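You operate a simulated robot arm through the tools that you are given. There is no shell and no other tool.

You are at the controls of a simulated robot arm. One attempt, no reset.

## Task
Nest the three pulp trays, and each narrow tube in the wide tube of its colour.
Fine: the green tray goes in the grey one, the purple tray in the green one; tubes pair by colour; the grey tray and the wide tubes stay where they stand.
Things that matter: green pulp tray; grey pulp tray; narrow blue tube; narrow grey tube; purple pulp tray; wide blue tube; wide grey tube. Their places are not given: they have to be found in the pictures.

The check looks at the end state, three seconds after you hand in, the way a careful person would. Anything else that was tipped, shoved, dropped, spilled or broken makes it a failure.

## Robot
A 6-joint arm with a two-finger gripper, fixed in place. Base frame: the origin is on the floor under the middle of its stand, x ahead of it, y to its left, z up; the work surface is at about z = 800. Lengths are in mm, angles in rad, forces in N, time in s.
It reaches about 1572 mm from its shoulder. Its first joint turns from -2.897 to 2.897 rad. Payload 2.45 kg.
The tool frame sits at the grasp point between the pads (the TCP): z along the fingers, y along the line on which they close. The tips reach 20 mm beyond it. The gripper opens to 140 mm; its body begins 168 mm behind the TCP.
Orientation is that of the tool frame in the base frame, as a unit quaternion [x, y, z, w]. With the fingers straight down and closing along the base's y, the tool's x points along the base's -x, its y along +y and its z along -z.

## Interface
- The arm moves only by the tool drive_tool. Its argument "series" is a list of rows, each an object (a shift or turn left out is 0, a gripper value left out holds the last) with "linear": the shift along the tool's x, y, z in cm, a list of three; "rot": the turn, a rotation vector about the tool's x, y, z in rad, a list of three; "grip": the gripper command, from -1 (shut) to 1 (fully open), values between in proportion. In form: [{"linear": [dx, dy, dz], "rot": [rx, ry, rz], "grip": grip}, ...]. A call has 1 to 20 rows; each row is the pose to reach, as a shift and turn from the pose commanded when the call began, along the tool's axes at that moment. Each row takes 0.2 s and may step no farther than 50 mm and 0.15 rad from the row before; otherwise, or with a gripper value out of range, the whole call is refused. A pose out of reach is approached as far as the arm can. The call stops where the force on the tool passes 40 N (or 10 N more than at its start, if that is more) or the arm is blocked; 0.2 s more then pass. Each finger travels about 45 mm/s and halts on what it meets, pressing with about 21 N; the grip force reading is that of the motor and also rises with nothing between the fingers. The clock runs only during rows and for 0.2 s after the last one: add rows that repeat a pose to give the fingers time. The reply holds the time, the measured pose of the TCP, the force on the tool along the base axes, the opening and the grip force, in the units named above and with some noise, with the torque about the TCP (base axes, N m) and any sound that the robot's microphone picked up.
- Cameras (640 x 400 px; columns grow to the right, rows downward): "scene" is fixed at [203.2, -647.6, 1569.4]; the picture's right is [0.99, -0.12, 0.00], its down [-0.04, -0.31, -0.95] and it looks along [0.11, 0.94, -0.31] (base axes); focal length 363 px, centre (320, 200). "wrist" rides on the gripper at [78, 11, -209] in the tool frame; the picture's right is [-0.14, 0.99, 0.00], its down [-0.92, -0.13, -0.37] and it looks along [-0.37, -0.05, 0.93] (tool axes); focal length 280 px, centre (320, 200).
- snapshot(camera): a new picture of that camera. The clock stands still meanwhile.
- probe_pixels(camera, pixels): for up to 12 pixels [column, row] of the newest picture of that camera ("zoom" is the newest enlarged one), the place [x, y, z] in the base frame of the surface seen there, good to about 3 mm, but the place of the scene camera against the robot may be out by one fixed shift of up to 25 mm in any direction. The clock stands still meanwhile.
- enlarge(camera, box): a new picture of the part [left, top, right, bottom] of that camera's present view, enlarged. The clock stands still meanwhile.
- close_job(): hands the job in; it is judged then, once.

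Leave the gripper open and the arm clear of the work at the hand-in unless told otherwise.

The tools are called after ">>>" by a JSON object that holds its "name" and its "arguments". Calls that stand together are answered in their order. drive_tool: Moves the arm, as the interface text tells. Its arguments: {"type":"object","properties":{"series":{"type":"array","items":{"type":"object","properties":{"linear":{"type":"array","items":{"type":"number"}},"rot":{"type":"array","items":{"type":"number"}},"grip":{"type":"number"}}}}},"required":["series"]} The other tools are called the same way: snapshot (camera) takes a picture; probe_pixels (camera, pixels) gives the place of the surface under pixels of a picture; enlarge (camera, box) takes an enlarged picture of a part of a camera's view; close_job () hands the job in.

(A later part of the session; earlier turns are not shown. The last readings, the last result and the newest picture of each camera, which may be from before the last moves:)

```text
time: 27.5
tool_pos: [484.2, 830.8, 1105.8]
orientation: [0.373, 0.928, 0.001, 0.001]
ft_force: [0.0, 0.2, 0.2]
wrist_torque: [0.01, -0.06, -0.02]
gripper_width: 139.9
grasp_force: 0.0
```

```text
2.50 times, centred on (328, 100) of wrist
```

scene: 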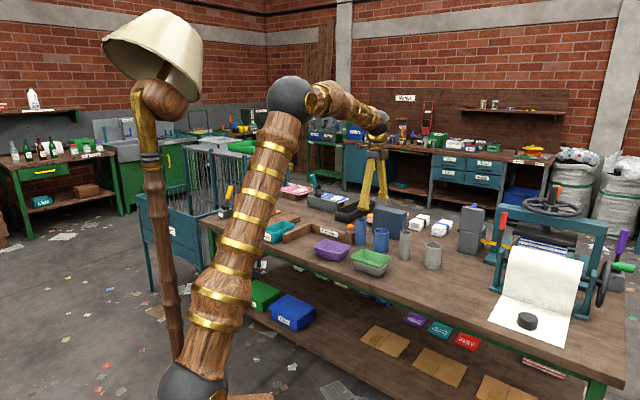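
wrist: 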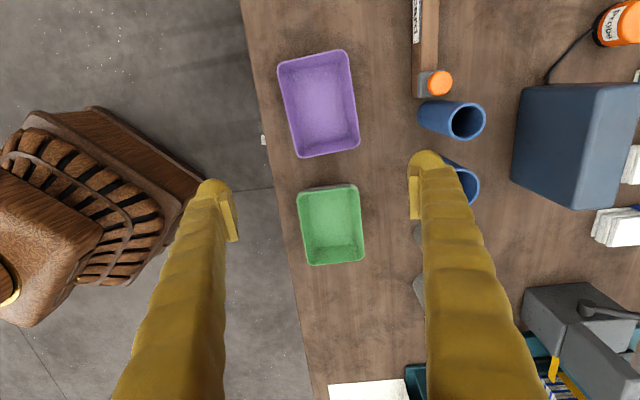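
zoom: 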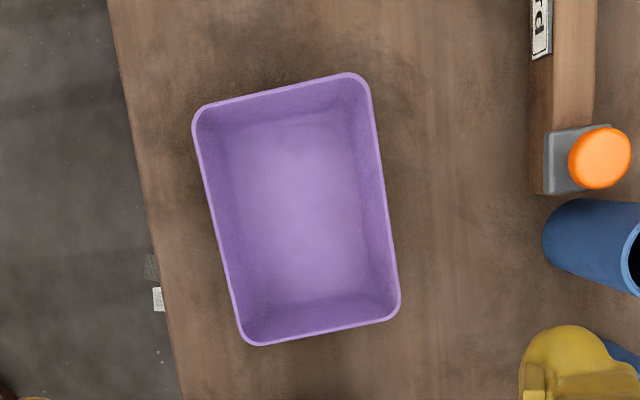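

>>> {"name": "probe_pixels", "arguments": {"camera": "zoom", "pixels": [[201, 155], [211, 205], [221, 250], [231, 300], [371, 120], [379, 170], [387, 225], [395, 280], [270, 92], [320, 334], [300, 210], [240, 100]]}}

>>> {"name": "probe_pixels", "arguments": {"camera": "zoom", "pixels": [[197, 140], [216, 227], [236, 322], [374, 140], [383, 200], [391, 255], [310, 83], [290, 338], [350, 328], [600, 155], [540, 150], [450, 200]]}}

```text
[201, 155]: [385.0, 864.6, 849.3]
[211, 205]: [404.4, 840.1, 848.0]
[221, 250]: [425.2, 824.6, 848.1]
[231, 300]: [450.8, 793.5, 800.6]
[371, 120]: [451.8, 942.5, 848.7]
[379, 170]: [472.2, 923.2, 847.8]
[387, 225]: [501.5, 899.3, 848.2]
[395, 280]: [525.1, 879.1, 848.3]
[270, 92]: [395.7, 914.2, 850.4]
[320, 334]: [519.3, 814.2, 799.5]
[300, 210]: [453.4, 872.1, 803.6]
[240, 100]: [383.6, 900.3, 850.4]
```

```text
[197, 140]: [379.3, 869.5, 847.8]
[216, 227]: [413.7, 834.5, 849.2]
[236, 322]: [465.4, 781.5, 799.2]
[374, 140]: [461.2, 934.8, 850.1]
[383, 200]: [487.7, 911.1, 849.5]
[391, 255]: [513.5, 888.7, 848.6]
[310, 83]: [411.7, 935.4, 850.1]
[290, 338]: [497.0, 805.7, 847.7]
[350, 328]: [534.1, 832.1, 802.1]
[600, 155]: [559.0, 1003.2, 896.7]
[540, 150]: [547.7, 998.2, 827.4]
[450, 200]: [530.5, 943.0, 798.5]
```

Purple tray: centre about (455, 871), rim z≈849, long axis near 138°. I'll move over it, turn −0.04 rad, descend to z≈950 and look again.

>>> {"name": "drive_tool", "arguments": {"series": [{"linear": [2.4, 0.4, 0], "rot": [0, 0, -0.02], "grip": 1}, {"linear": [4.85, 0.9, 0], "rot": [0, 0, -0.04]}, {"linear": [4.85, 0.9, 3], "rot": [0, 0, -0.04]}, {"linear": [4.85, 0.9, 7], "rot": [0, 0, -0.04]}, {"linear": [4.85, 0.9, 11], "rot": [0, 0, -0.04]}, {"linear": [4.85, 0.9, 14.5], "rot": [0, 0, -0.04]}, {"linear": [4.85, 0.9, 15.6], "rot": [0, 0, -0.04]}, {"linear": [4.85, 0.9, 15.6], "rot": [0, 0, -0.04]}, {"linear": [4.85, 0.9, 15.6], "rot": [0, 0, -0.04]}]}}

>>> {"name": "snapshot", "arguments": {"camera": "wrist"}}

>>> {"name": "enlarge", "arguments": {"camera": "wrist", "box": [200, 70, 440, 220]}}

```text
time: 29.5
tool_pos: [456.2, 868.5, 949.6]
orientation: [0.354, 0.935, 0.002, 0.001]
ft_force: [-0.1, -0.6, 0.1]
wrist_torque: [0.04, 0.02, 0.0]
gripper_width: 140.1
grasp_force: 0.0
```

```text
taken
```

wrist: 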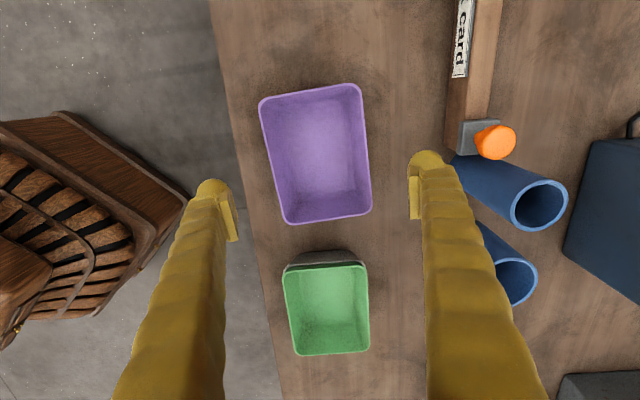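

```text
2.67 times, centred on (320, 145) of wrist
```

zoom: 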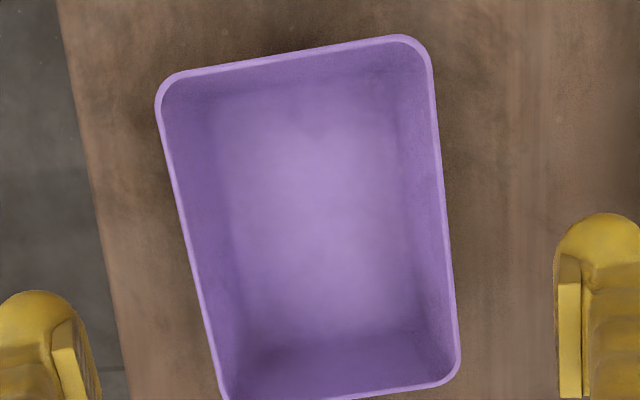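

>>> {"name": "probe_pixels", "arguments": {"camera": "zoom", "pixels": [[163, 135], [175, 195], [187, 250], [199, 305], [209, 350], [434, 110], [439, 165], [445, 220], [451, 280], [455, 325], [290, 58], [345, 391]]}}

>>> {"name": "probe_pixels", "arguments": {"camera": "zoom", "pixels": [[230, 67], [350, 48], [300, 395], [390, 386], [169, 165], [193, 278], [436, 135], [448, 250], [310, 220], [442, 192], [181, 222], [260, 62]]}}

```text
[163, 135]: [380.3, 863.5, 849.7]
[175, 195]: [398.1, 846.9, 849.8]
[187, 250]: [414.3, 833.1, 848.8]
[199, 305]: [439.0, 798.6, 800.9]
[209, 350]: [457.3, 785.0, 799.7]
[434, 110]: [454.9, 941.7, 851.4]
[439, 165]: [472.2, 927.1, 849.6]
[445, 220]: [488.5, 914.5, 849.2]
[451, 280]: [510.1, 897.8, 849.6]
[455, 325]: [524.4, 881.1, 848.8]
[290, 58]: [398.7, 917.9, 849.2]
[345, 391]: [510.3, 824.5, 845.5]
```

```text
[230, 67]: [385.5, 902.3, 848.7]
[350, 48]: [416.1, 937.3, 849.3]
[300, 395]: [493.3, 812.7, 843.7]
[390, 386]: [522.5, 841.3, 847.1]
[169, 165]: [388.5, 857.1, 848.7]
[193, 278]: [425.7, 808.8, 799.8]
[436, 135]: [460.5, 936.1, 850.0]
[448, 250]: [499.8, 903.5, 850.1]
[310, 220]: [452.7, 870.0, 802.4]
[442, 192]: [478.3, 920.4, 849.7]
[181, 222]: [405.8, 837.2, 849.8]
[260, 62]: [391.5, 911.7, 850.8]
```

The purple tray is at (454, 870.6), angle 138.7°, and the tool matches within 2 mm. I'll descend to z≈842 and close gently as before.

>>> {"name": "drive_tool", "arguments": {"series": [{"linear": [0.2, 0, 3], "grip": 1}, {"linear": [0.2, 0, 6]}, {"linear": [0.2, 0, 9]}, {"linear": [0.2, 0, 10.3]}, {"linear": [0.2, 0, 10.75]}, {"linear": [0.2, 0, 10.75]}, {"linear": [0.2, 0, 10.75], "grip": 0.75}, {"linear": [0.2, 0, 10.75], "grip": 0.62}, {"linear": [0.2, 0, 10.75], "grip": 0.55}, {"linear": [0.2, 0, 10.75], "grip": 0.55}, {"linear": [0.2, 0, 10.75], "grip": 0.5}, {"linear": [0.2, 0, 10.75], "grip": 0.5}]}}

>>> {"name": "snapshot", "arguments": {"camera": "wrist"}}

>>> {"name": "enlarge", "arguments": {"camera": "scene", "box": [290, 220, 386, 280]}}

```text
time: 32.1
tool_pos: [454.9, 871.4, 843.9]
orientation: [0.354, 0.935, 0.002, 0.001]
ft_force: [0.1, -0.2, 1.1]
wrist_torque: [-0.02, 0.01, 0.05]
gripper_width: 111.4
grasp_force: 20.6
```

```text
taken
```

wrist: 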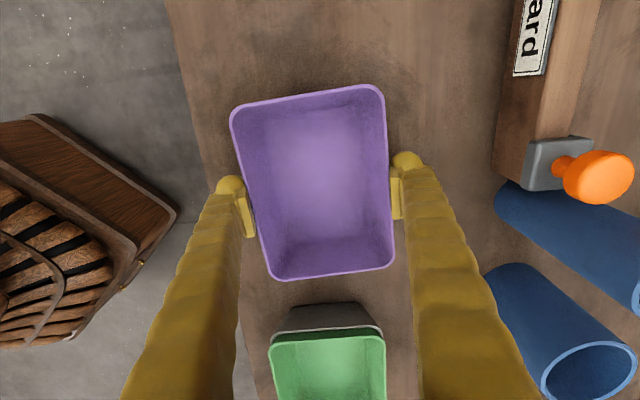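

```text
6.67 times, centred on (338, 250) of scene
```

zoom: 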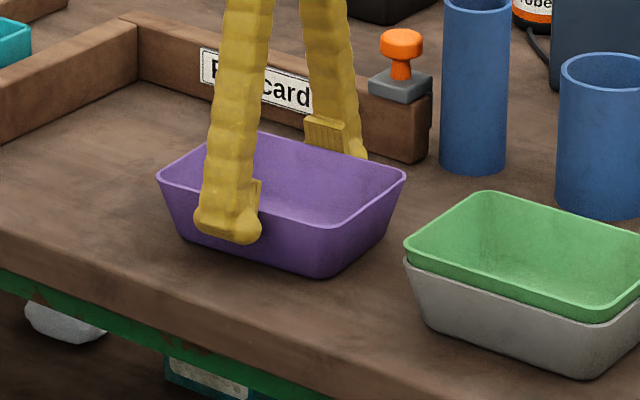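

Gripped at 111.4 mm with 21 N and no side load. I'll lift straight up to about z=945 and check the tray and the view of the green target.

>>> {"name": "drive_tool", "arguments": {"series": [{"linear": [0, 0, -0.5], "grip": 0.5}, {"linear": [0, 0, -1]}, {"linear": [0, 0, -2]}, {"linear": [0, 0, -4]}, {"linear": [0, 0, -7]}, {"linear": [0, 0, -9.5]}, {"linear": [0, 0, -10]}, {"linear": [0, 0, -10]}, {"linear": [0, 0, -10]}]}}

>>> {"name": "snapshot", "arguments": {"camera": "wrist"}}

>>> {"name": "enlarge", "arguments": {"camera": "wrist", "box": [240, 260, 416, 370]}}

```text
time: 34.1
tool_pos: [453.7, 872.5, 943.3]
orientation: [0.355, 0.935, 0.001, 0.0]
ft_force: [0.1, -0.6, -0.3]
wrist_torque: [0.02, 0.0, -0.01]
gripper_width: 111.1
grasp_force: 20.9
```

```text
taken
```

wrist: 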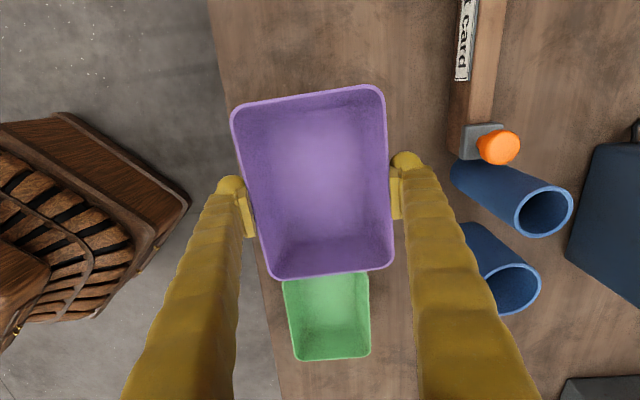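

```text
3.64 times, centred on (328, 315) of wrist
```

zoom: 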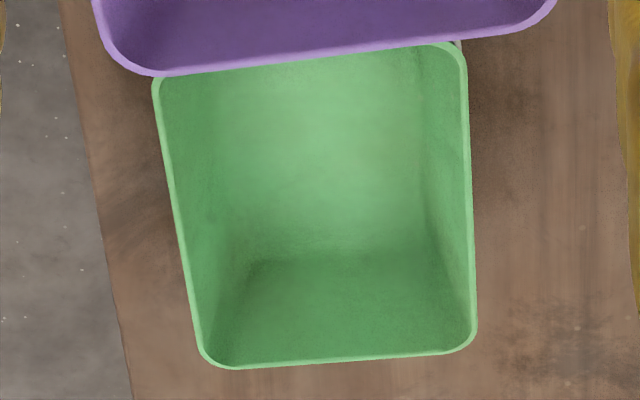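

>>> {"name": "probe_pixels", "arguments": {"camera": "zoom", "pixels": [[161, 120], [169, 170], [178, 220], [186, 270], [193, 310], [465, 100], [467, 150], [470, 210], [473, 270], [474, 310], [300, 362], [380, 357]]}}

>>> {"name": "probe_pixels", "arguments": {"camera": "wrist", "pixels": [[234, 125], [238, 145], [243, 170], [386, 110], [387, 140], [391, 235], [392, 250], [300, 97], [340, 90], [330, 274], [310, 276], [315, 180]]}}

```text
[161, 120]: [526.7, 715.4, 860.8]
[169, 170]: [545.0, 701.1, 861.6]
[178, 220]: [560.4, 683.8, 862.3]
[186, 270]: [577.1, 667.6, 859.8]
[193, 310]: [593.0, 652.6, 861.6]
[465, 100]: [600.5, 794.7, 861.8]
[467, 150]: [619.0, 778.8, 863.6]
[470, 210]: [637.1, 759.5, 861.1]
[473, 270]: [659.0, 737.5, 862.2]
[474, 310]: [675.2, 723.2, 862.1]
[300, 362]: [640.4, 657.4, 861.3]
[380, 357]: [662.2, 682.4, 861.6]
```

```text
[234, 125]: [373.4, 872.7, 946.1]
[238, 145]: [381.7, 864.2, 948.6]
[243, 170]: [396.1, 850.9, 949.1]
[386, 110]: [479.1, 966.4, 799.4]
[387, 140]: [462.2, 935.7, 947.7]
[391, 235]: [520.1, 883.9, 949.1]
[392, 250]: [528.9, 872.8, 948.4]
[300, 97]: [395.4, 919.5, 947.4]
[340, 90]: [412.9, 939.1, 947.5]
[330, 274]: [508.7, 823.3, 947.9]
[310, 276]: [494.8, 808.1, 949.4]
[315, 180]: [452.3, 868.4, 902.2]
```

Green target: centre (599.4, 721), angle 136.4°, rim 861.5. Held purple: centre (452, 872), angle about 138°. I'll move −210 mm in tool x and −15 mm in tool y, turn +0.031 rad, and stop above the green tray at z≈945.

>>> {"name": "drive_tool", "arguments": {"series": [{"linear": [0, 0, -1.5], "grip": 0.5}, {"linear": [-2, -0.1, -2], "rot": [0, 0, 0.005]}, {"linear": [-5.5, -0.4, -2], "rot": [0, 0, 0.015]}, {"linear": [-9.5, -0.7, -2], "rot": [0, 0, 0.031]}, {"linear": [-13.5, -1.0, -2], "rot": [0, 0, 0.031]}, {"linear": [-17, -1.2, -2], "rot": [0, 0, 0.031]}, {"linear": [-19.8, -1.4, -2], "rot": [0, 0, 0.031]}, {"linear": [-21.02, -1.51, -1.5], "rot": [0, 0, 0.031]}, {"linear": [-21.02, -1.51, 0], "rot": [0, 0, 0.031]}, {"linear": [-21.02, -1.51, 0], "rot": [0, 0, 0.031]}, {"linear": [-21.02, -1.51, 0], "rot": [0, 0, 0.031]}]}}

>>> {"name": "snapshot", "arguments": {"camera": "wrist"}}

>>> {"name": "enlarge", "arguments": {"camera": "scene", "box": [330, 210, 426, 270]}}

```text
time: 36.5
tool_pos: [602.6, 722.8, 943.2]
orientation: [0.369, 0.929, 0.002, 0.001]
ft_force: [-1.3, 0.2, 0.1]
wrist_torque: [0.0, -0.01, -0.01]
gripper_width: 110.4
grasp_force: 20.7
```

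```text
taken
```

wrist: 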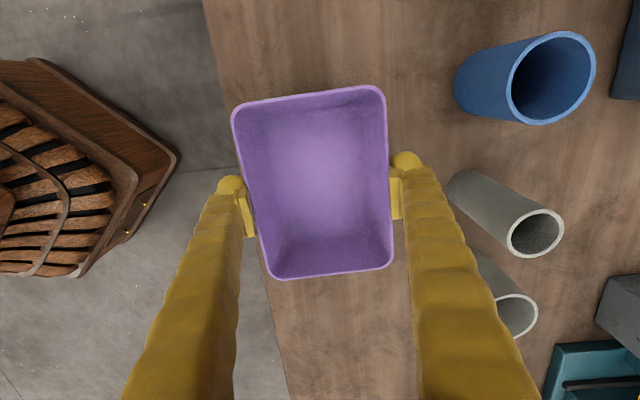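

```text
6.67 times, centred on (378, 240) of scene
```

zoom: 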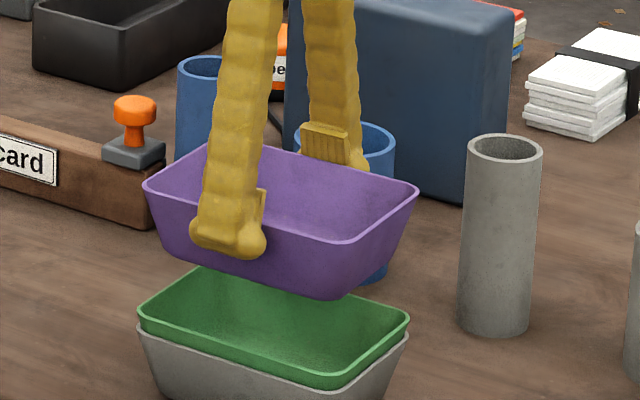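

The purple tray hangs squarely over the green one. I'll lower slowly to z≈893 and check.

>>> {"name": "drive_tool", "arguments": {"series": [{"linear": [0, 0, 1], "grip": 0.5}, {"linear": [0, 0, 2]}, {"linear": [0, 0, 3]}, {"linear": [0, 0, 4]}, {"linear": [0, 0, 4.6]}, {"linear": [0, 0, 5]}, {"linear": [0, 0, 5]}, {"linear": [0, 0, 5]}]}}

>>> {"name": "enlarge", "arguments": {"camera": "scene", "box": [338, 225, 418, 275]}}

```text
time: 38.3
tool_pos: [600.5, 720.5, 894.6]
orientation: [0.368, 0.93, 0.002, 0.0]
ft_force: [0.1, -0.3, -0.2]
wrist_torque: [0.02, -0.04, -0.03]
gripper_width: 109.9
grasp_force: 21.1
```

```text
8.00 times, centred on (378, 250) of scene
```

zoom: 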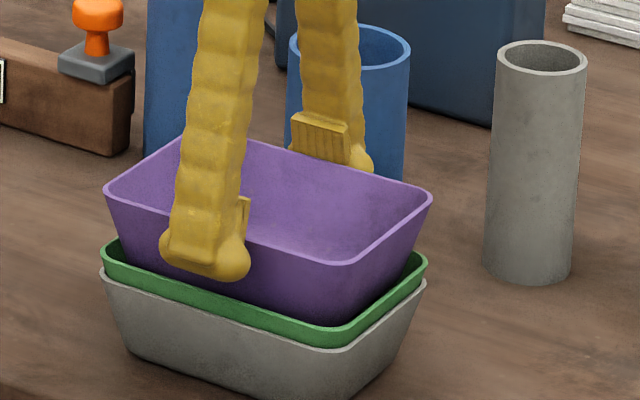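

No contact; purple is entering the green tray centrally. I'll lower 14 mm more in small steps.

>>> {"name": "drive_tool", "arguments": {"series": [{"linear": [0, 0, 0.3], "grip": 0.5}, {"linear": [0, 0, 0.6]}, {"linear": [0, 0, 0.9]}, {"linear": [0, 0, 1.2]}, {"linear": [0, 0, 1.4]}, {"linear": [0, 0, 1.4]}]}}

>>> {"name": "enlarge", "arguments": {"camera": "scene", "box": [338, 225, 418, 275]}}

```text
time: 39.7
tool_pos: [600.8, 722.5, 879.0]
orientation: [0.368, 0.93, 0.001, 0.0]
ft_force: [-0.2, -0.5, -0.9]
wrist_torque: [0.04, -0.01, -0.02]
gripper_width: 110.0
grasp_force: 21.1
```

```text
8.00 times, centred on (378, 250) of scene
```

zoom: 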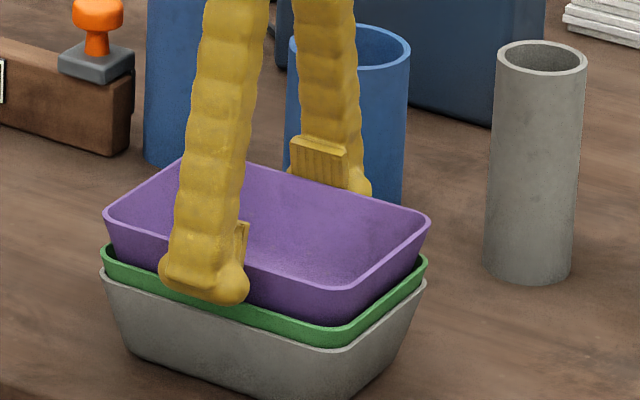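

Still free at z=879, about 10 mm to go. I'll lower 5 mm more slowly.

>>> {"name": "drive_tool", "arguments": {"series": [{"linear": [0, 0, 0.2], "grip": 0.5}, {"linear": [0, 0, 0.4]}, {"linear": [0, 0, 0.5]}, {"linear": [0, 0, 0.5]}]}}

```text
time: 40.7
tool_pos: [601.2, 721.7, 873.2]
orientation: [0.369, 0.929, 0.002, 0.002]
ft_force: [0.0, -0.3, -1.0]
wrist_torque: [-0.01, -0.01, 0.01]
gripper_width: 110.2
grasp_force: 21.8
```

Force still about zero at z=873. Another 4 mm.

>>> {"name": "drive_tool", "arguments": {"series": [{"linear": [0, 0, 0.15], "grip": 0.5}, {"linear": [0, 0, 0.3]}, {"linear": [0, 0, 0.4]}, {"linear": [0, 0, 0.4]}]}}

>>> {"name": "enlarge", "arguments": {"camera": "scene", "box": [338, 225, 418, 275]}}

```text
time: 41.7
tool_pos: [601.4, 722.6, 871.1]
orientation: [0.37, 0.929, 0.002, 0.001]
ft_force: [1.3, 0.3, 0.6]
wrist_torque: [-0.02, 0.0, 0.02]
gripper_width: 110.2
grasp_force: 20.9
```

```text
8.00 times, centred on (378, 250) of scene
```

zoom: 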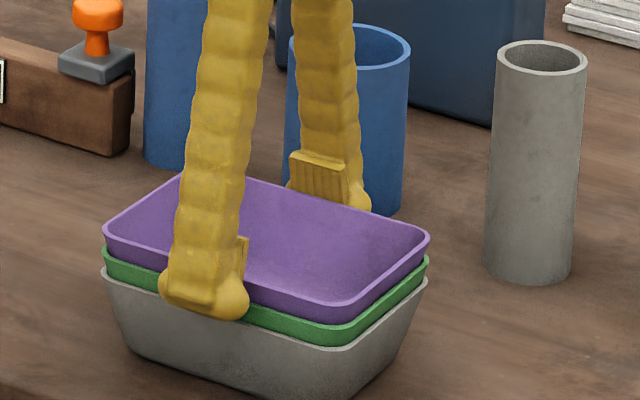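

The purple rim is almost at the same spacing above green as green is above grey. I'll lower 2.5 mm more until contact shows.

>>> {"name": "drive_tool", "arguments": {"series": [{"linear": [0, 0, 0.1], "grip": 0.5}, {"linear": [0, 0, 0.2]}, {"linear": [0, 0, 0.25]}, {"linear": [0, 0, 0.25]}]}}

```text
time: 42.7
tool_pos: [601.4, 721.2, 868.6]
orientation: [0.369, 0.929, 0.002, 0.0]
ft_force: [-2.9, 3.3, 22.8]
wrist_torque: [0.05, 0.0, -0.12]
gripper_width: 109.8
grasp_force: 20.9
```

The force rose to 23 N up: it is seated. I'll relieve by 1.5 mm, open slowly, then rise straight up.

>>> {"name": "drive_tool", "arguments": {"series": [{"linear": [0, 0, -0.15], "grip": 0.5}, {"linear": [0, 0, -0.15], "grip": 0.62}, {"linear": [0, 0, -0.15], "grip": 0.7}, {"linear": [0, 0, -0.15], "grip": 0.85}, {"linear": [0, 0, -0.15], "grip": 1}, {"linear": [0, 0, -0.15], "grip": 1}, {"linear": [0, 0, -0.15], "grip": 1}, {"linear": [0, 0, -1], "grip": 1}, {"linear": [0, 0, -3], "grip": 1}, {"linear": [0, 0, -7], "grip": 1}, {"linear": [0, 0, -11], "grip": 1}, {"linear": [0, 0, -15], "grip": 1}, {"linear": [0, 0, -19], "grip": 1}, {"linear": [0, 0, -23], "grip": 1}, {"linear": [0, 0, -25], "grip": 1}, {"linear": [0, 0, -25], "grip": 1}]}}

>>> {"name": "snapshot", "arguments": {"camera": "wrist"}}

>>> {"name": "enlarge", "arguments": {"camera": "scene", "box": [330, 200, 458, 280]}}

```text
time: 46.1
tool_pos: [599.3, 722.8, 1120.5]
orientation: [0.369, 0.93, 0.002, 0.0]
ft_force: [0.2, -0.3, -0.1]
wrist_torque: [-0.02, -0.02, -0.02]
gripper_width: 139.8
grasp_force: 0.0
```

```text
taken
```

wrist: 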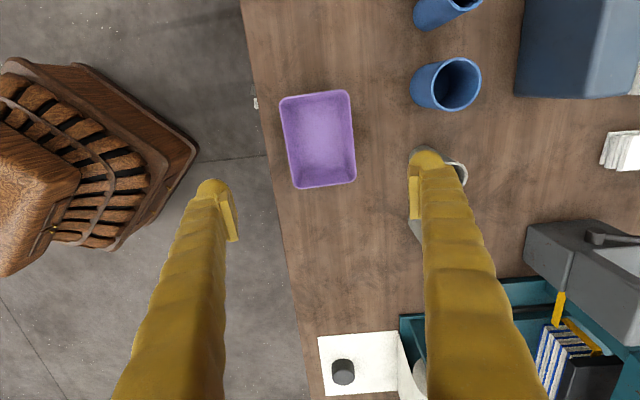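

```text
5.00 times, centred on (394, 240) of scene
```

zoom: 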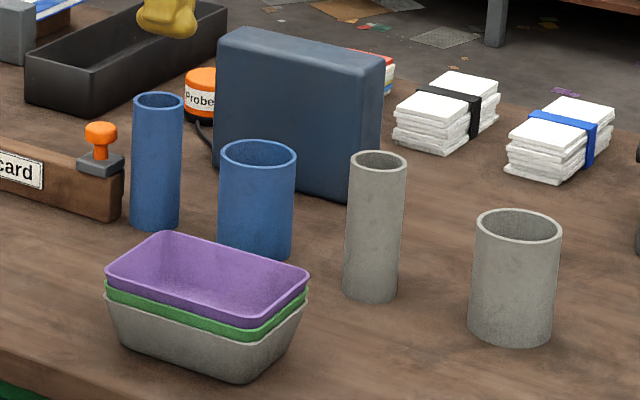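

The three trays form an even stack. I'll check the purple rim heights, then measure the blue tubes in the same wrist picture.

>>> {"name": "enlarge", "arguments": {"camera": "wrist", "box": [272, 0, 528, 160]}}

>>> {"name": "probe_pixels", "arguments": {"camera": "wrist", "pixels": [[282, 115], [286, 145], [291, 175], [350, 105], [353, 145], [355, 170], [315, 95], [325, 185], [318, 145], [448, 60], [480, 80], [415, 85]]}}

```text
2.50 times, centred on (400, 80) of wrist
```

zoom: 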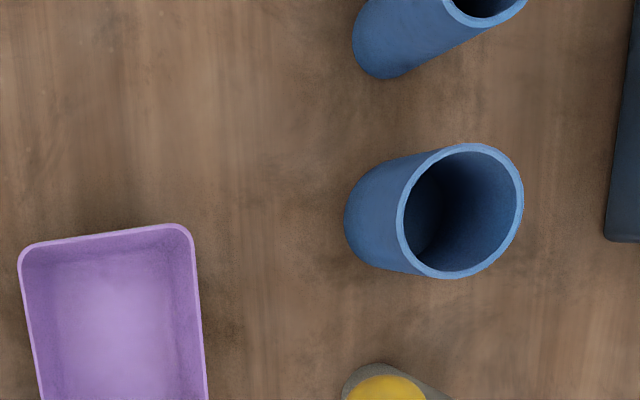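

```text
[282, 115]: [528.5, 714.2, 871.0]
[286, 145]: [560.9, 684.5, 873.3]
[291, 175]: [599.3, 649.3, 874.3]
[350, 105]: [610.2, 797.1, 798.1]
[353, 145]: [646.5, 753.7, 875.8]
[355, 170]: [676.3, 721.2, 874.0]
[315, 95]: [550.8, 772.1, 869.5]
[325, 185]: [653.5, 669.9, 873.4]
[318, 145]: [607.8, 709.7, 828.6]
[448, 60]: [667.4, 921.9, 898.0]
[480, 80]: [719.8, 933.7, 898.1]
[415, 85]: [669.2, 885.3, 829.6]
```

The stack is level (rim 871–875 all round). Now the blue tubes: I'll move +195 mm in tool y and +75 mm in tool x at this height to look down on them between the fingers.

>>> {"name": "drive_tool", "arguments": {"series": [{"linear": [1, 3, 0], "grip": 1}, {"linear": [2.5, 7, 0]}, {"linear": [4, 11, 0]}, {"linear": [6, 15, 0]}, {"linear": [7, 18, 0]}, {"linear": [7.5, 19.5, 0]}, {"linear": [7.5, 19.5, 0]}, {"linear": [7.5, 19.5, 0]}]}}

>>> {"name": "snapshot", "arguments": {"camera": "wrist"}}

>>> {"name": "snapshot", "arguments": {"camera": "scene"}}

```text
time: 47.9
tool_pos: [679.8, 914.2, 1117.5]
orientation: [0.369, 0.929, 0.001, 0.001]
ft_force: [-0.8, 0.0, 0.5]
wrist_torque: [-0.02, -0.01, 0.06]
gripper_width: 140.1
grasp_force: 0.0
```

```text
taken
```

wrist: 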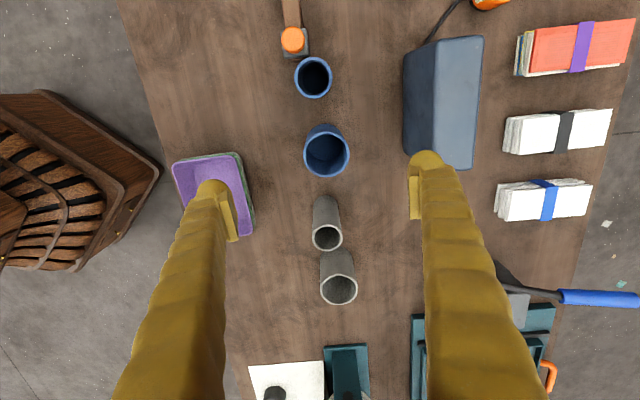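

```text
taken
```

scene: 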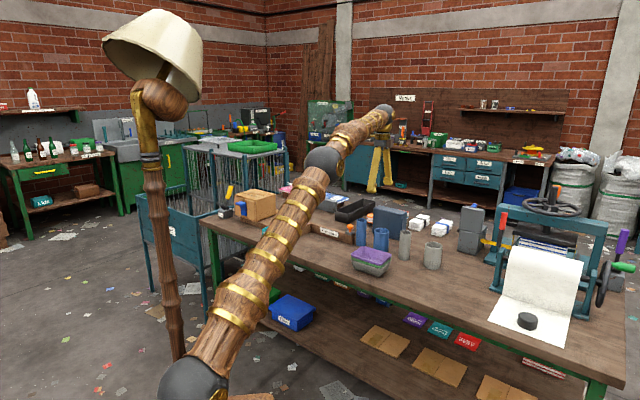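

All four tubes are in view: narrow blue (314,77), wide blue (326,152), narrow grey (327,236), wide grey (339,290). I'll enlarge the blue pair and probe rim points.

>>> {"name": "enlarge", "arguments": {"camera": "wrist", "box": [224, 50, 416, 170]}}

```text
3.33 times, centred on (320, 110) of wrist
```

zoom: 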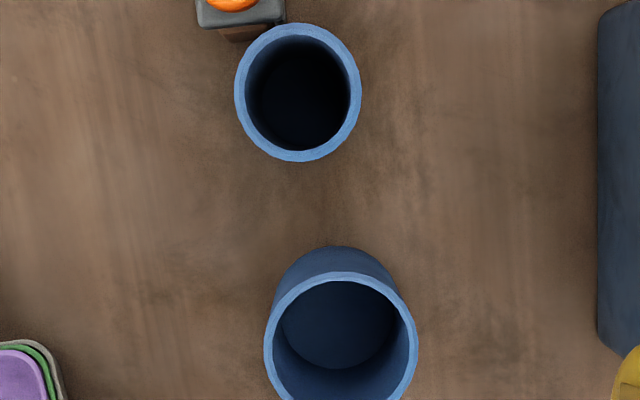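

I'll probe the narrow blue rim, the wide blue rim's visible part, the stamp and the dark block.

>>> {"name": "probe_pixels", "arguments": {"camera": "zoom", "pixels": [[240, 92], [356, 92], [298, 28], [299, 157], [258, 47], [339, 136], [258, 137], [339, 47], [235, 5], [265, 15], [610, 200], [620, 50]]}}

>>> {"name": "enlarge", "arguments": {"camera": "wrist", "box": [246, 110, 406, 210]}}

```text
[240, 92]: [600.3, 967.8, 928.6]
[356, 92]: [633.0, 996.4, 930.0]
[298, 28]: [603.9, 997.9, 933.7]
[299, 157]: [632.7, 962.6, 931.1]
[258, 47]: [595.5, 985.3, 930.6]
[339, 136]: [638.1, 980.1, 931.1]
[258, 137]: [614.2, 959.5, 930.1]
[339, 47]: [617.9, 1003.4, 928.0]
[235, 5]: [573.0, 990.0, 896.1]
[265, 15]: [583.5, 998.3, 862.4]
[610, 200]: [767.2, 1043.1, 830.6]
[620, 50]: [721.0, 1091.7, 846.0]
```

```text
4.00 times, centred on (326, 160) of wrist
```

zoom: 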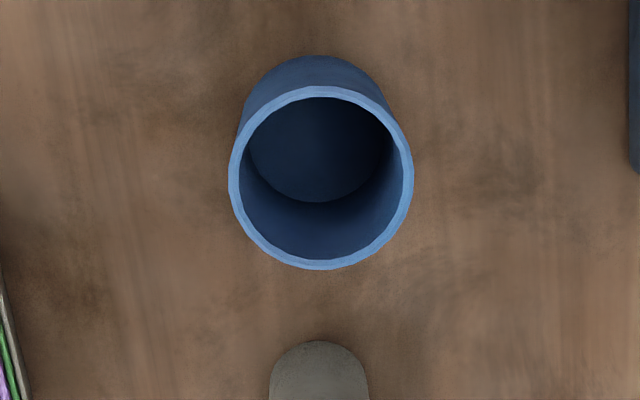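

Narrow blue tube: centre (617, 981.7), rim z≈930, outer diameter about 48. Now the wide blue rim.

>>> {"name": "probe_pixels", "arguments": {"camera": "zoom", "pixels": [[234, 180], [408, 178], [320, 91], [322, 264], [258, 117], [384, 243], [258, 240], [386, 118], [320, 150], [234, 170], [410, 190], [300, 265]]}}

>>> {"name": "enlarge", "arguments": {"camera": "wrist", "box": [246, 210, 406, 310]}}

```text
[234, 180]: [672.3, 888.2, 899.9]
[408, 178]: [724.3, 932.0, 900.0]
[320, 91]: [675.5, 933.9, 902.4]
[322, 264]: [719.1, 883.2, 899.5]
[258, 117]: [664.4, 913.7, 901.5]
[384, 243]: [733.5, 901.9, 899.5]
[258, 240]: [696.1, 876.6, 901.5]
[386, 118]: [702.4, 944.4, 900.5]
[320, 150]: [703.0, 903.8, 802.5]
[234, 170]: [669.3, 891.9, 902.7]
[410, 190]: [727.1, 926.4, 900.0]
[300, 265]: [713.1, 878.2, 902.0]
```

```text
4.00 times, centred on (326, 260) of wrist
```

zoom: 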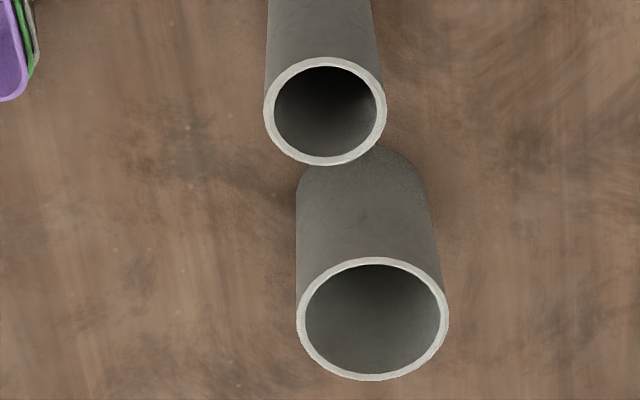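

Wide blue tube: centre (698.5, 909.2), rim z=900, inner diameter about 64, so there is plenty of room. I'll probe both grey tubes' rims too.

>>> {"name": "probe_pixels", "arguments": {"camera": "zoom", "pixels": [[268, 112], [382, 110], [325, 61], [325, 161], [283, 78], [367, 146], [283, 147], [367, 76], [300, 320], [446, 318], [372, 261], [372, 377]]}}

```text
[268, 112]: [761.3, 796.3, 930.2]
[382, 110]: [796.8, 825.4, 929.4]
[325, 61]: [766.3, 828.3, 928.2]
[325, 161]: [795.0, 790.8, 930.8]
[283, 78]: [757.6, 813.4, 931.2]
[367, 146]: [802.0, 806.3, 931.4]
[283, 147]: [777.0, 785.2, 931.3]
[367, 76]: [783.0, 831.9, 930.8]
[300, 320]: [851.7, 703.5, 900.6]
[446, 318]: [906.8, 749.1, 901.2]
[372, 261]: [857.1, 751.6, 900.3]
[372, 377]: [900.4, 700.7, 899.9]
```

Narrow grey centre (780, 809.7); wide grey centre (879, 726). I'll move over the narrow blue tube (+92, +6 mm), narrow the gripper to about 90 mm, and descend to z≈975, tips still 25 mm above its rim.

>>> {"name": "drive_tool", "arguments": {"series": [{"linear": [3, 0.2, 0], "grip": 0.6}, {"linear": [6.5, 0.4, 0], "grip": 0.3}, {"linear": [9.2, 0.6, 0], "grip": 0.3}, {"linear": [9.2, 0.6, 3]}, {"linear": [9.2, 0.6, 7]}, {"linear": [9.2, 0.6, 11]}, {"linear": [9.2, 0.6, 14]}, {"linear": [9.2, 0.6, 14.2]}, {"linear": [9.2, 0.6, 14.2]}, {"linear": [9.2, 0.6, 14.2]}]}}

>>> {"name": "snapshot", "arguments": {"camera": "wrist"}}

>>> {"name": "enlarge", "arguments": {"camera": "scene", "box": [310, 190, 438, 270]}}

```text
time: 50.1
tool_pos: [616.9, 982.1, 976.7]
orientation: [0.369, 0.929, 0.002, 0.001]
ft_force: [0.7, -0.4, 0.4]
wrist_torque: [0.0, 0.04, 0.0]
gripper_width: 91.1
grasp_force: 0.0
```

```text
taken
```

wrist: 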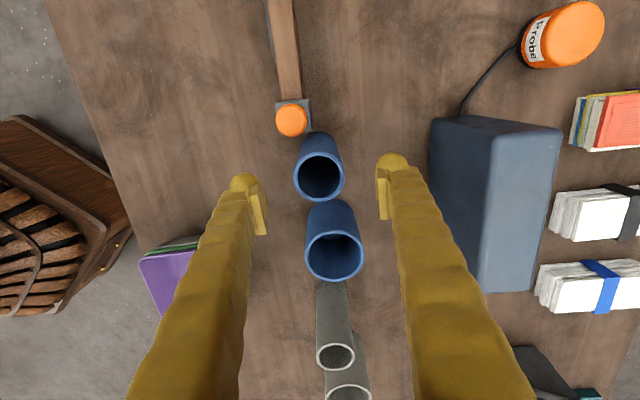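

```text
5.00 times, centred on (374, 230) of scene
```

zoom: 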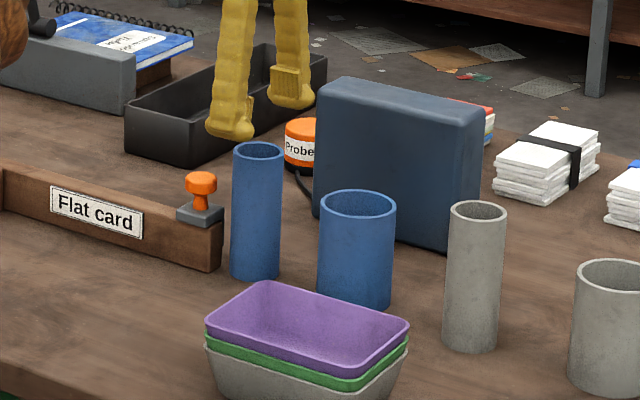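

The narrow blue rim centre (319,177) is just where the TCP's vertical line should be. I'll descend to z≈920 (tips at 900) and close on the tube.

>>> {"name": "drive_tool", "arguments": {"series": [{"linear": [0, 0, 2], "grip": 0.3}, {"linear": [0, 0, 4]}, {"linear": [0, 0, 5.2]}, {"linear": [0, 0, 5.67]}, {"linear": [0, 0, 5.67]}, {"linear": [0, 0, 5.67], "grip": 0}, {"linear": [0, 0, 5.67], "grip": -0.2}, {"linear": [0, 0, 5.67], "grip": -0.35}, {"linear": [0, 0, 5.67], "grip": -0.45}, {"linear": [0, 0, 5.67], "grip": -0.45}, {"linear": [0, 0, 5.67], "grip": -0.45}]}}

>>> {"name": "snapshot", "arguments": {"camera": "wrist"}}

>>> {"name": "enlarge", "arguments": {"camera": "scene", "box": [326, 200, 422, 260]}}

```text
time: 52.5
tool_pos: [616.1, 982.6, 918.5]
orientation: [0.369, 0.93, 0.001, 0.001]
ft_force: [-0.1, 0.1, -0.2]
wrist_torque: [0.0, 0.02, -0.02]
gripper_width: 47.4
grasp_force: 21.5
```

```text
taken
```

wrist: 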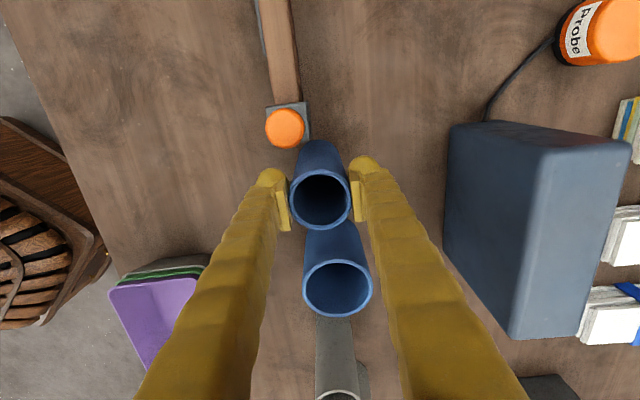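

```text
6.67 times, centred on (374, 230) of scene
```

zoom: 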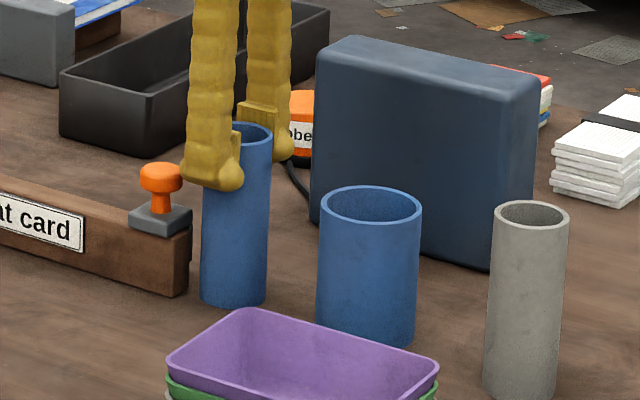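

Gripped at 47.4 mm with 21.5 N. I'll lift straight up 130 mm, then check that it hangs vertical.

>>> {"name": "drive_tool", "arguments": {"series": [{"linear": [0, 0, -0.5], "grip": -0.45}, {"linear": [0, 0, -1.5]}, {"linear": [0, 0, -4]}, {"linear": [0, 0, -7.5]}, {"linear": [0, 0, -11]}, {"linear": [0, 0, -13]}, {"linear": [0, 0, -13]}, {"linear": [0, 0, -13]}]}}

>>> {"name": "snapshot", "arguments": {"camera": "wrist"}}

>>> {"name": "enlarge", "arguments": {"camera": "scene", "box": [310, 170, 438, 250]}}

```text
time: 54.3
tool_pos: [618.1, 981.1, 1049.4]
orientation: [0.369, 0.929, 0.002, 0.001]
ft_force: [-0.6, 0.3, -0.4]
wrist_torque: [0.01, -0.02, -0.01]
gripper_width: 47.1
grasp_force: 21.1
```

```text
taken
```

wrist: 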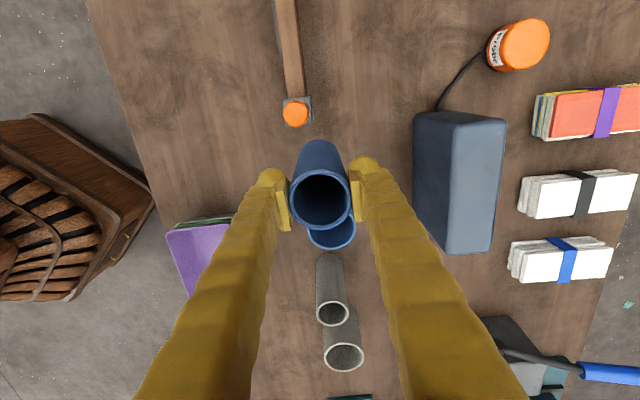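

```text
5.00 times, centred on (374, 210) of scene
```

zoom: 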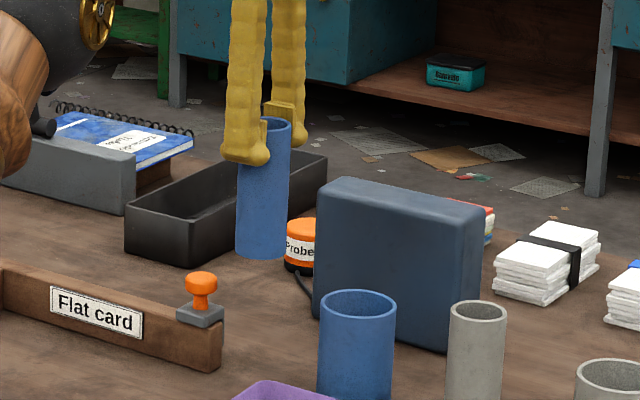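

It hangs vertical with its bottom at about z=931, above the wide tube's 900. I'll move −109 mm in tool x and +3.2 mm in tool y, over the wide blue tube.

>>> {"name": "drive_tool", "arguments": {"series": [{"linear": [-1.5, 0.05, 0], "grip": -0.45}, {"linear": [-4, 0.1, 0]}, {"linear": [-7, 0.2, 0]}, {"linear": [-9.5, 0.3, 0]}, {"linear": [-10.9, 0.32, 0]}, {"linear": [-10.9, 0.32, 0]}, {"linear": [-10.9, 0.32, 0]}]}}

>>> {"name": "snapshot", "arguments": {"camera": "wrist"}}

>>> {"name": "enlarge", "arguments": {"camera": "scene", "box": [322, 180, 434, 250]}}

```text
time: 55.9
tool_pos: [699.9, 910.2, 1050.9]
orientation: [0.37, 0.929, 0.001, 0.001]
ft_force: [0.6, -0.6, -0.9]
wrist_torque: [0.03, 0.0, 0.0]
gripper_width: 47.0
grasp_force: 20.8
```

```text
taken
```

wrist: 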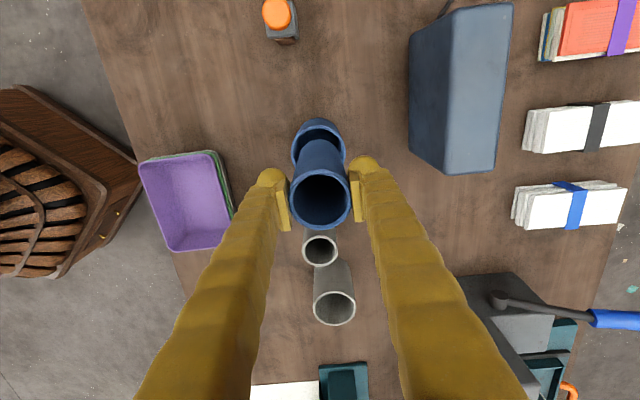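

```text
5.71 times, centred on (378, 215) of scene
```

zoom: 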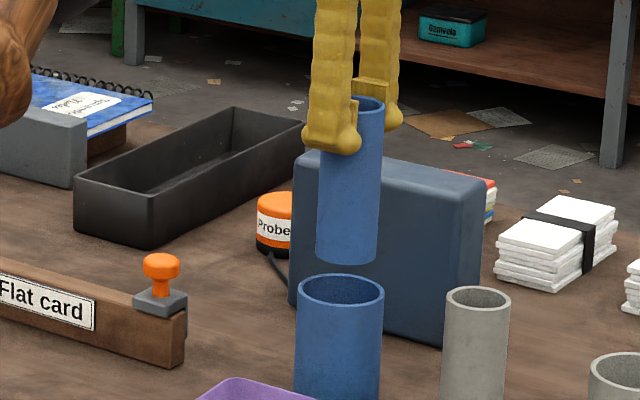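

In the scene view the narrow tube's lower end (about (348,262)) is close over the wide rim's centre (about (340,290)). I'll check finer in the wrist view.

>>> {"name": "enlarge", "arguments": {"camera": "wrist", "box": [256, 105, 384, 185]}}

```text
5.00 times, centred on (320, 145) of wrist
```

zoom: 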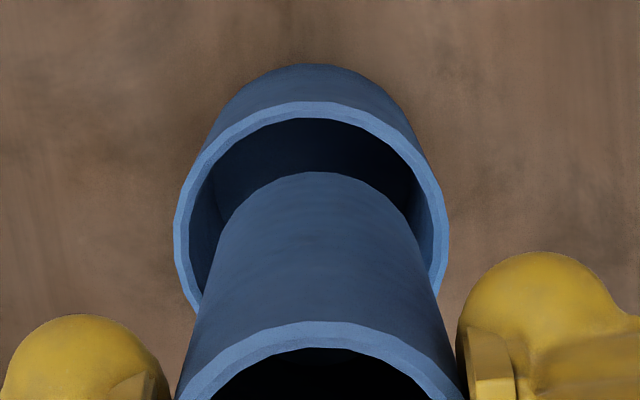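

>>> {"name": "probe_pixels", "arguments": {"camera": "zoom", "pixels": [[311, 109], [181, 232], [442, 232], [225, 142], [397, 142], [312, 176], [240, 215], [390, 215], [320, 333], [240, 365], [405, 365], [194, 300]]}}

```text
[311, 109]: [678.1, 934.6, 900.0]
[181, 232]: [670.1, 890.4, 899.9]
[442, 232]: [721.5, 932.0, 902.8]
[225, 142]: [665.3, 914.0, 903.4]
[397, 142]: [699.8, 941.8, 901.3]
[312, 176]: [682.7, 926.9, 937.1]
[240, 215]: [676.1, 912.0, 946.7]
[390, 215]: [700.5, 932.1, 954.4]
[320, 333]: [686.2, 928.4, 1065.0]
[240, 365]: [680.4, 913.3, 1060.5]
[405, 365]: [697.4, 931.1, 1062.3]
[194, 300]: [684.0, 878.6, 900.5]
```

The narrow tube's axis is near (699.8, 910.5) and the wide one's near (698.2, 908.8), so I'll correct −2.2 mm in tool y and lower 60 mm into the wide tube.

>>> {"name": "drive_tool", "arguments": {"series": [{"linear": [0, -0.22, 0], "grip": -0.45}, {"linear": [0, -0.22, 1]}, {"linear": [0, -0.22, 2]}, {"linear": [0, -0.22, 3]}, {"linear": [0, -0.22, 4]}, {"linear": [0, -0.22, 5]}, {"linear": [0, -0.22, 6]}, {"linear": [0, -0.22, 6]}]}}

>>> {"name": "enlarge", "arguments": {"camera": "scene", "box": [330, 195, 426, 255]}}

>>> {"name": "snapshot", "arguments": {"camera": "wrist"}}

```text
time: 57.7
tool_pos: [697.1, 908.1, 990.2]
orientation: [0.37, 0.929, 0.001, 0.001]
ft_force: [0.4, 0.4, -0.5]
wrist_torque: [0.04, -0.01, -0.02]
gripper_width: 47.0
grasp_force: 20.9
```

```text
6.67 times, centred on (378, 225) of scene
```

zoom: 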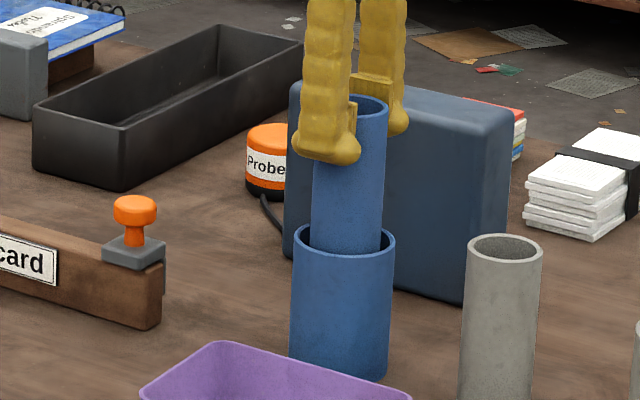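

```text
taken
```

wrist: 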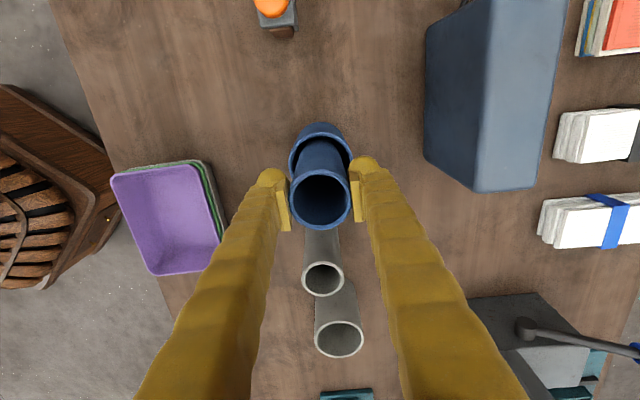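

It entered cleanly with no force. I'll continue down to z≈925, leaving about 5 mm, and read the force.

>>> {"name": "drive_tool", "arguments": {"series": [{"linear": [0, 0, 1], "grip": -0.45}, {"linear": [0, 0, 2]}, {"linear": [0, 0, 3]}, {"linear": [0, 0, 4]}, {"linear": [0, 0, 5]}, {"linear": [0, 0, 5.8]}, {"linear": [0, 0, 6.3]}, {"linear": [0, 0, 6.55]}, {"linear": [0, 0, 6.55]}]}}

>>> {"name": "enlarge", "arguments": {"camera": "scene", "box": [346, 215, 410, 255]}}

```text
time: 59.7
tool_pos: [696.8, 908.6, 924.1]
orientation: [0.369, 0.93, 0.0, 0.001]
ft_force: [0.1, 0.0, -0.1]
wrist_torque: [0.0, -0.02, 0.0]
gripper_width: 46.8
grasp_force: 21.7
```

```text
10.00 times, centred on (378, 235) of scene
```

zoom: 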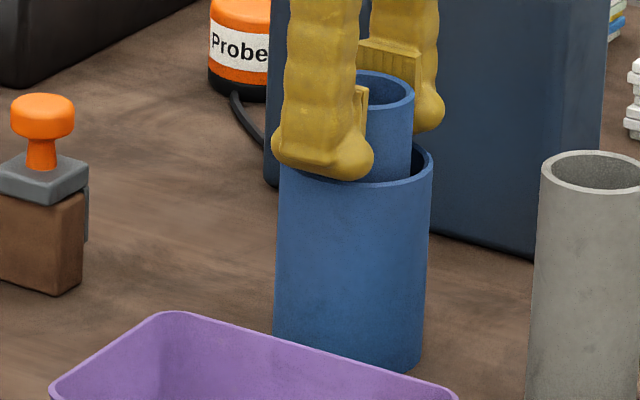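

The feet are just above the wide rim and there's no contact. I'll lower 2.5 mm more in small steps.

>>> {"name": "drive_tool", "arguments": {"series": [{"linear": [0, 0, 0.1], "grip": -0.45}, {"linear": [0, 0, 0.2]}, {"linear": [0, 0, 0.25]}, {"linear": [0, 0, 0.25]}]}}

```text
time: 60.7
tool_pos: [697.2, 907.0, 922.9]
orientation: [0.369, 0.929, 0.001, 0.0]
ft_force: [-0.4, 0.0, 2.7]
wrist_torque: [0.0, 0.1, 0.0]
gripper_width: 46.4
grasp_force: 20.5
```

A light 2.7 N contact has begun, with the tube bottom only about 3 mm above the table. I'll back off 0.5 mm, open slowly, then rise straight up.

>>> {"name": "drive_tool", "arguments": {"series": [{"linear": [0, 0, -0.05], "grip": -0.45}, {"linear": [0, 0, -0.05], "grip": -0.3}, {"linear": [0, 0, -0.05], "grip": -0.2}, {"linear": [0, 0, -0.05], "grip": 0}, {"linear": [0, 0, -0.05], "grip": 0.2}, {"linear": [0, 0, -0.05], "grip": 0.2}, {"linear": [0, 0, -0.05], "grip": 0.2}, {"linear": [0, 0, -1], "grip": 0.2}, {"linear": [0, 0, -3], "grip": 0.2}, {"linear": [0, 0, -6], "grip": 0.2}, {"linear": [0, 0, -10], "grip": 0.2}, {"linear": [0, 0, -14], "grip": 0.2}, {"linear": [0, 0, -17], "grip": 0.2}, {"linear": [0, 0, -19], "grip": 0.2}, {"linear": [0, 0, -19], "grip": 0.2}]}}

>>> {"name": "snapshot", "arguments": {"camera": "wrist"}}

>>> {"name": "enlarge", "arguments": {"camera": "scene", "box": [322, 195, 450, 275]}}

```text
time: 63.9
tool_pos: [697.2, 905.7, 1113.0]
orientation: [0.369, 0.93, 0.002, 0.001]
ft_force: [-0.2, 0.1, 0.9]
wrist_torque: [-0.03, 0.02, -0.01]
gripper_width: 84.1
grasp_force: 0.0
```

```text
taken
```

wrist: 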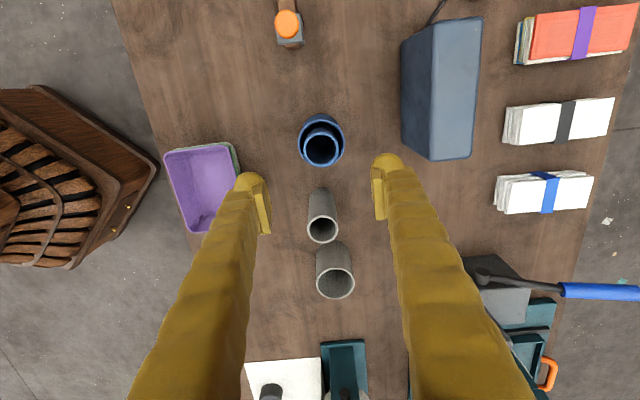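

```text
5.00 times, centred on (386, 235) of scene
```

zoom: 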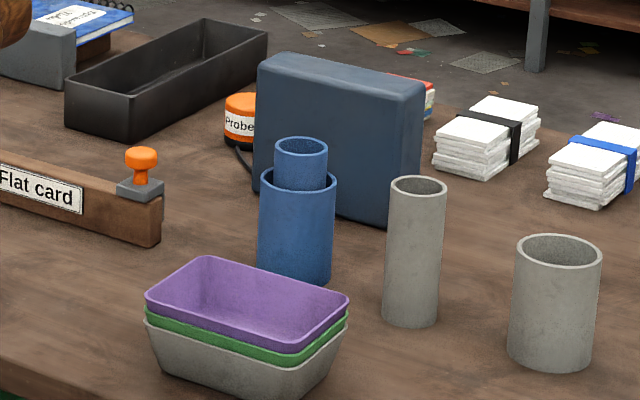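

The narrow blue tube stands inside the wide blue tube. Now the grey pair: I'll move −127 mm in tool x and −14 mm in tool y over the narrow grey tube, open to about 90 mm, and descend to z≈975.

>>> {"name": "drive_tool", "arguments": {"series": [{"linear": [-3, -0.3, 0], "grip": 0.3}, {"linear": [-7, -0.8, 0]}, {"linear": [-10.5, -1.2, 0]}, {"linear": [-12.72, -1.42, 0]}, {"linear": [-12.72, -1.42, 3]}, {"linear": [-12.72, -1.42, 7]}, {"linear": [-12.72, -1.42, 11]}, {"linear": [-12.72, -1.42, 13.6]}, {"linear": [-12.72, -1.42, 13.6]}, {"linear": [-12.72, -1.42, 13.6]}]}}

>>> {"name": "snapshot", "arguments": {"camera": "wrist"}}

>>> {"name": "enlarge", "arguments": {"camera": "wrist", "box": [240, 120, 400, 220]}}

```text
time: 66.1
tool_pos: [780.0, 810.8, 976.3]
orientation: [0.369, 0.929, 0.002, 0.001]
ft_force: [-0.6, 0.3, -0.5]
wrist_torque: [-0.02, 0.03, 0.0]
gripper_width: 91.2
grasp_force: 0.1
```

```text
taken
```

wrist: 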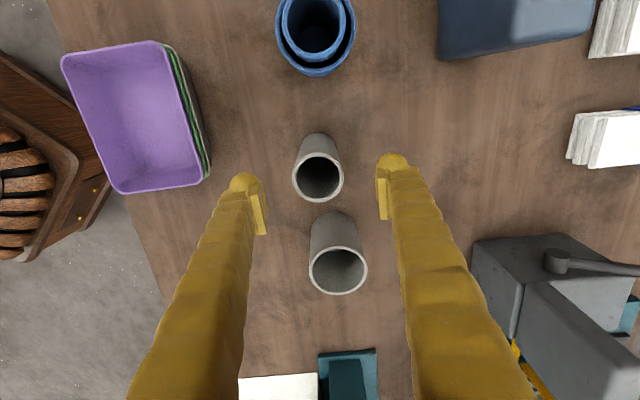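

```text
4.00 times, centred on (320, 170) of wrist
```

zoom: 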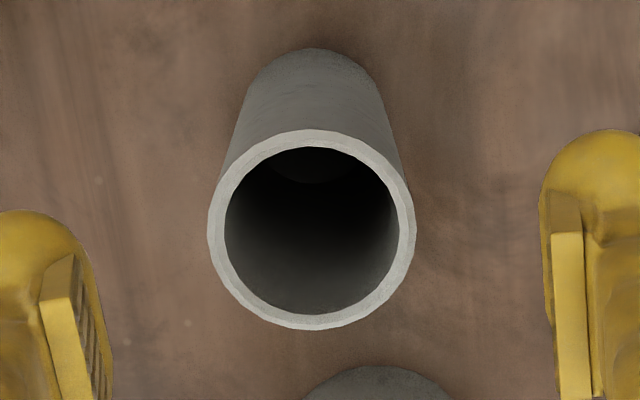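

The narrow grey rim's centre (318,177) is about 2 px left of the TCP line. I'll correct −1.5 mm, descend to z≈920 and close on it.

>>> {"name": "drive_tool", "arguments": {"series": [{"linear": [0, -0.15, 2], "grip": 0.3}, {"linear": [0, -0.15, 4]}, {"linear": [0, -0.15, 5.2]}, {"linear": [0, -0.15, 5.63]}, {"linear": [0, -0.15, 5.63]}, {"linear": [0, -0.15, 5.63], "grip": 0}, {"linear": [0, -0.15, 5.63], "grip": -0.2}, {"linear": [0, -0.15, 5.63], "grip": -0.35}, {"linear": [0, -0.15, 5.63], "grip": -0.45}, {"linear": [0, -0.15, 5.63], "grip": -0.45}, {"linear": [0, -0.15, 5.63], "grip": -0.45}]}}

>>> {"name": "snapshot", "arguments": {"camera": "wrist"}}

>>> {"name": "enlarge", "arguments": {"camera": "scene", "box": [346, 200, 458, 270]}}

```text
time: 68.5
tool_pos: [781.0, 808.6, 921.4]
orientation: [0.368, 0.93, 0.002, 0.0]
ft_force: [-0.2, 0.5, -0.7]
wrist_torque: [0.0, 0.0, -0.03]
gripper_width: 47.3
grasp_force: 20.9
```

```text
taken
```

wrist: 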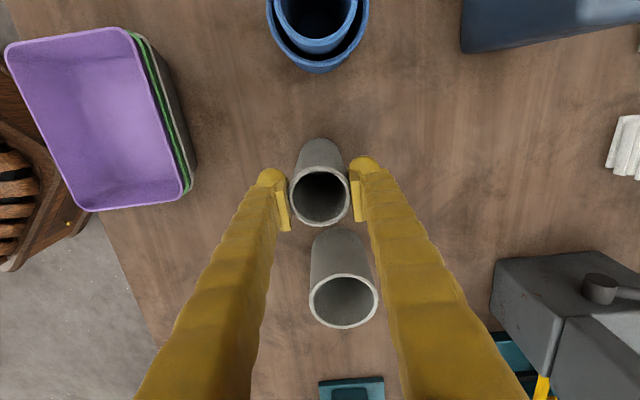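

```text
5.71 times, centred on (402, 235) of scene
```

zoom: 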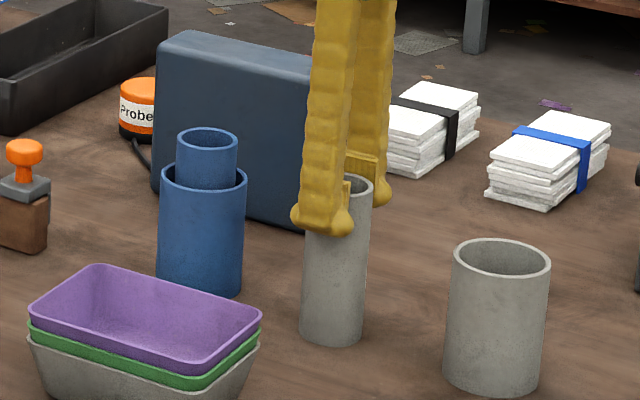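

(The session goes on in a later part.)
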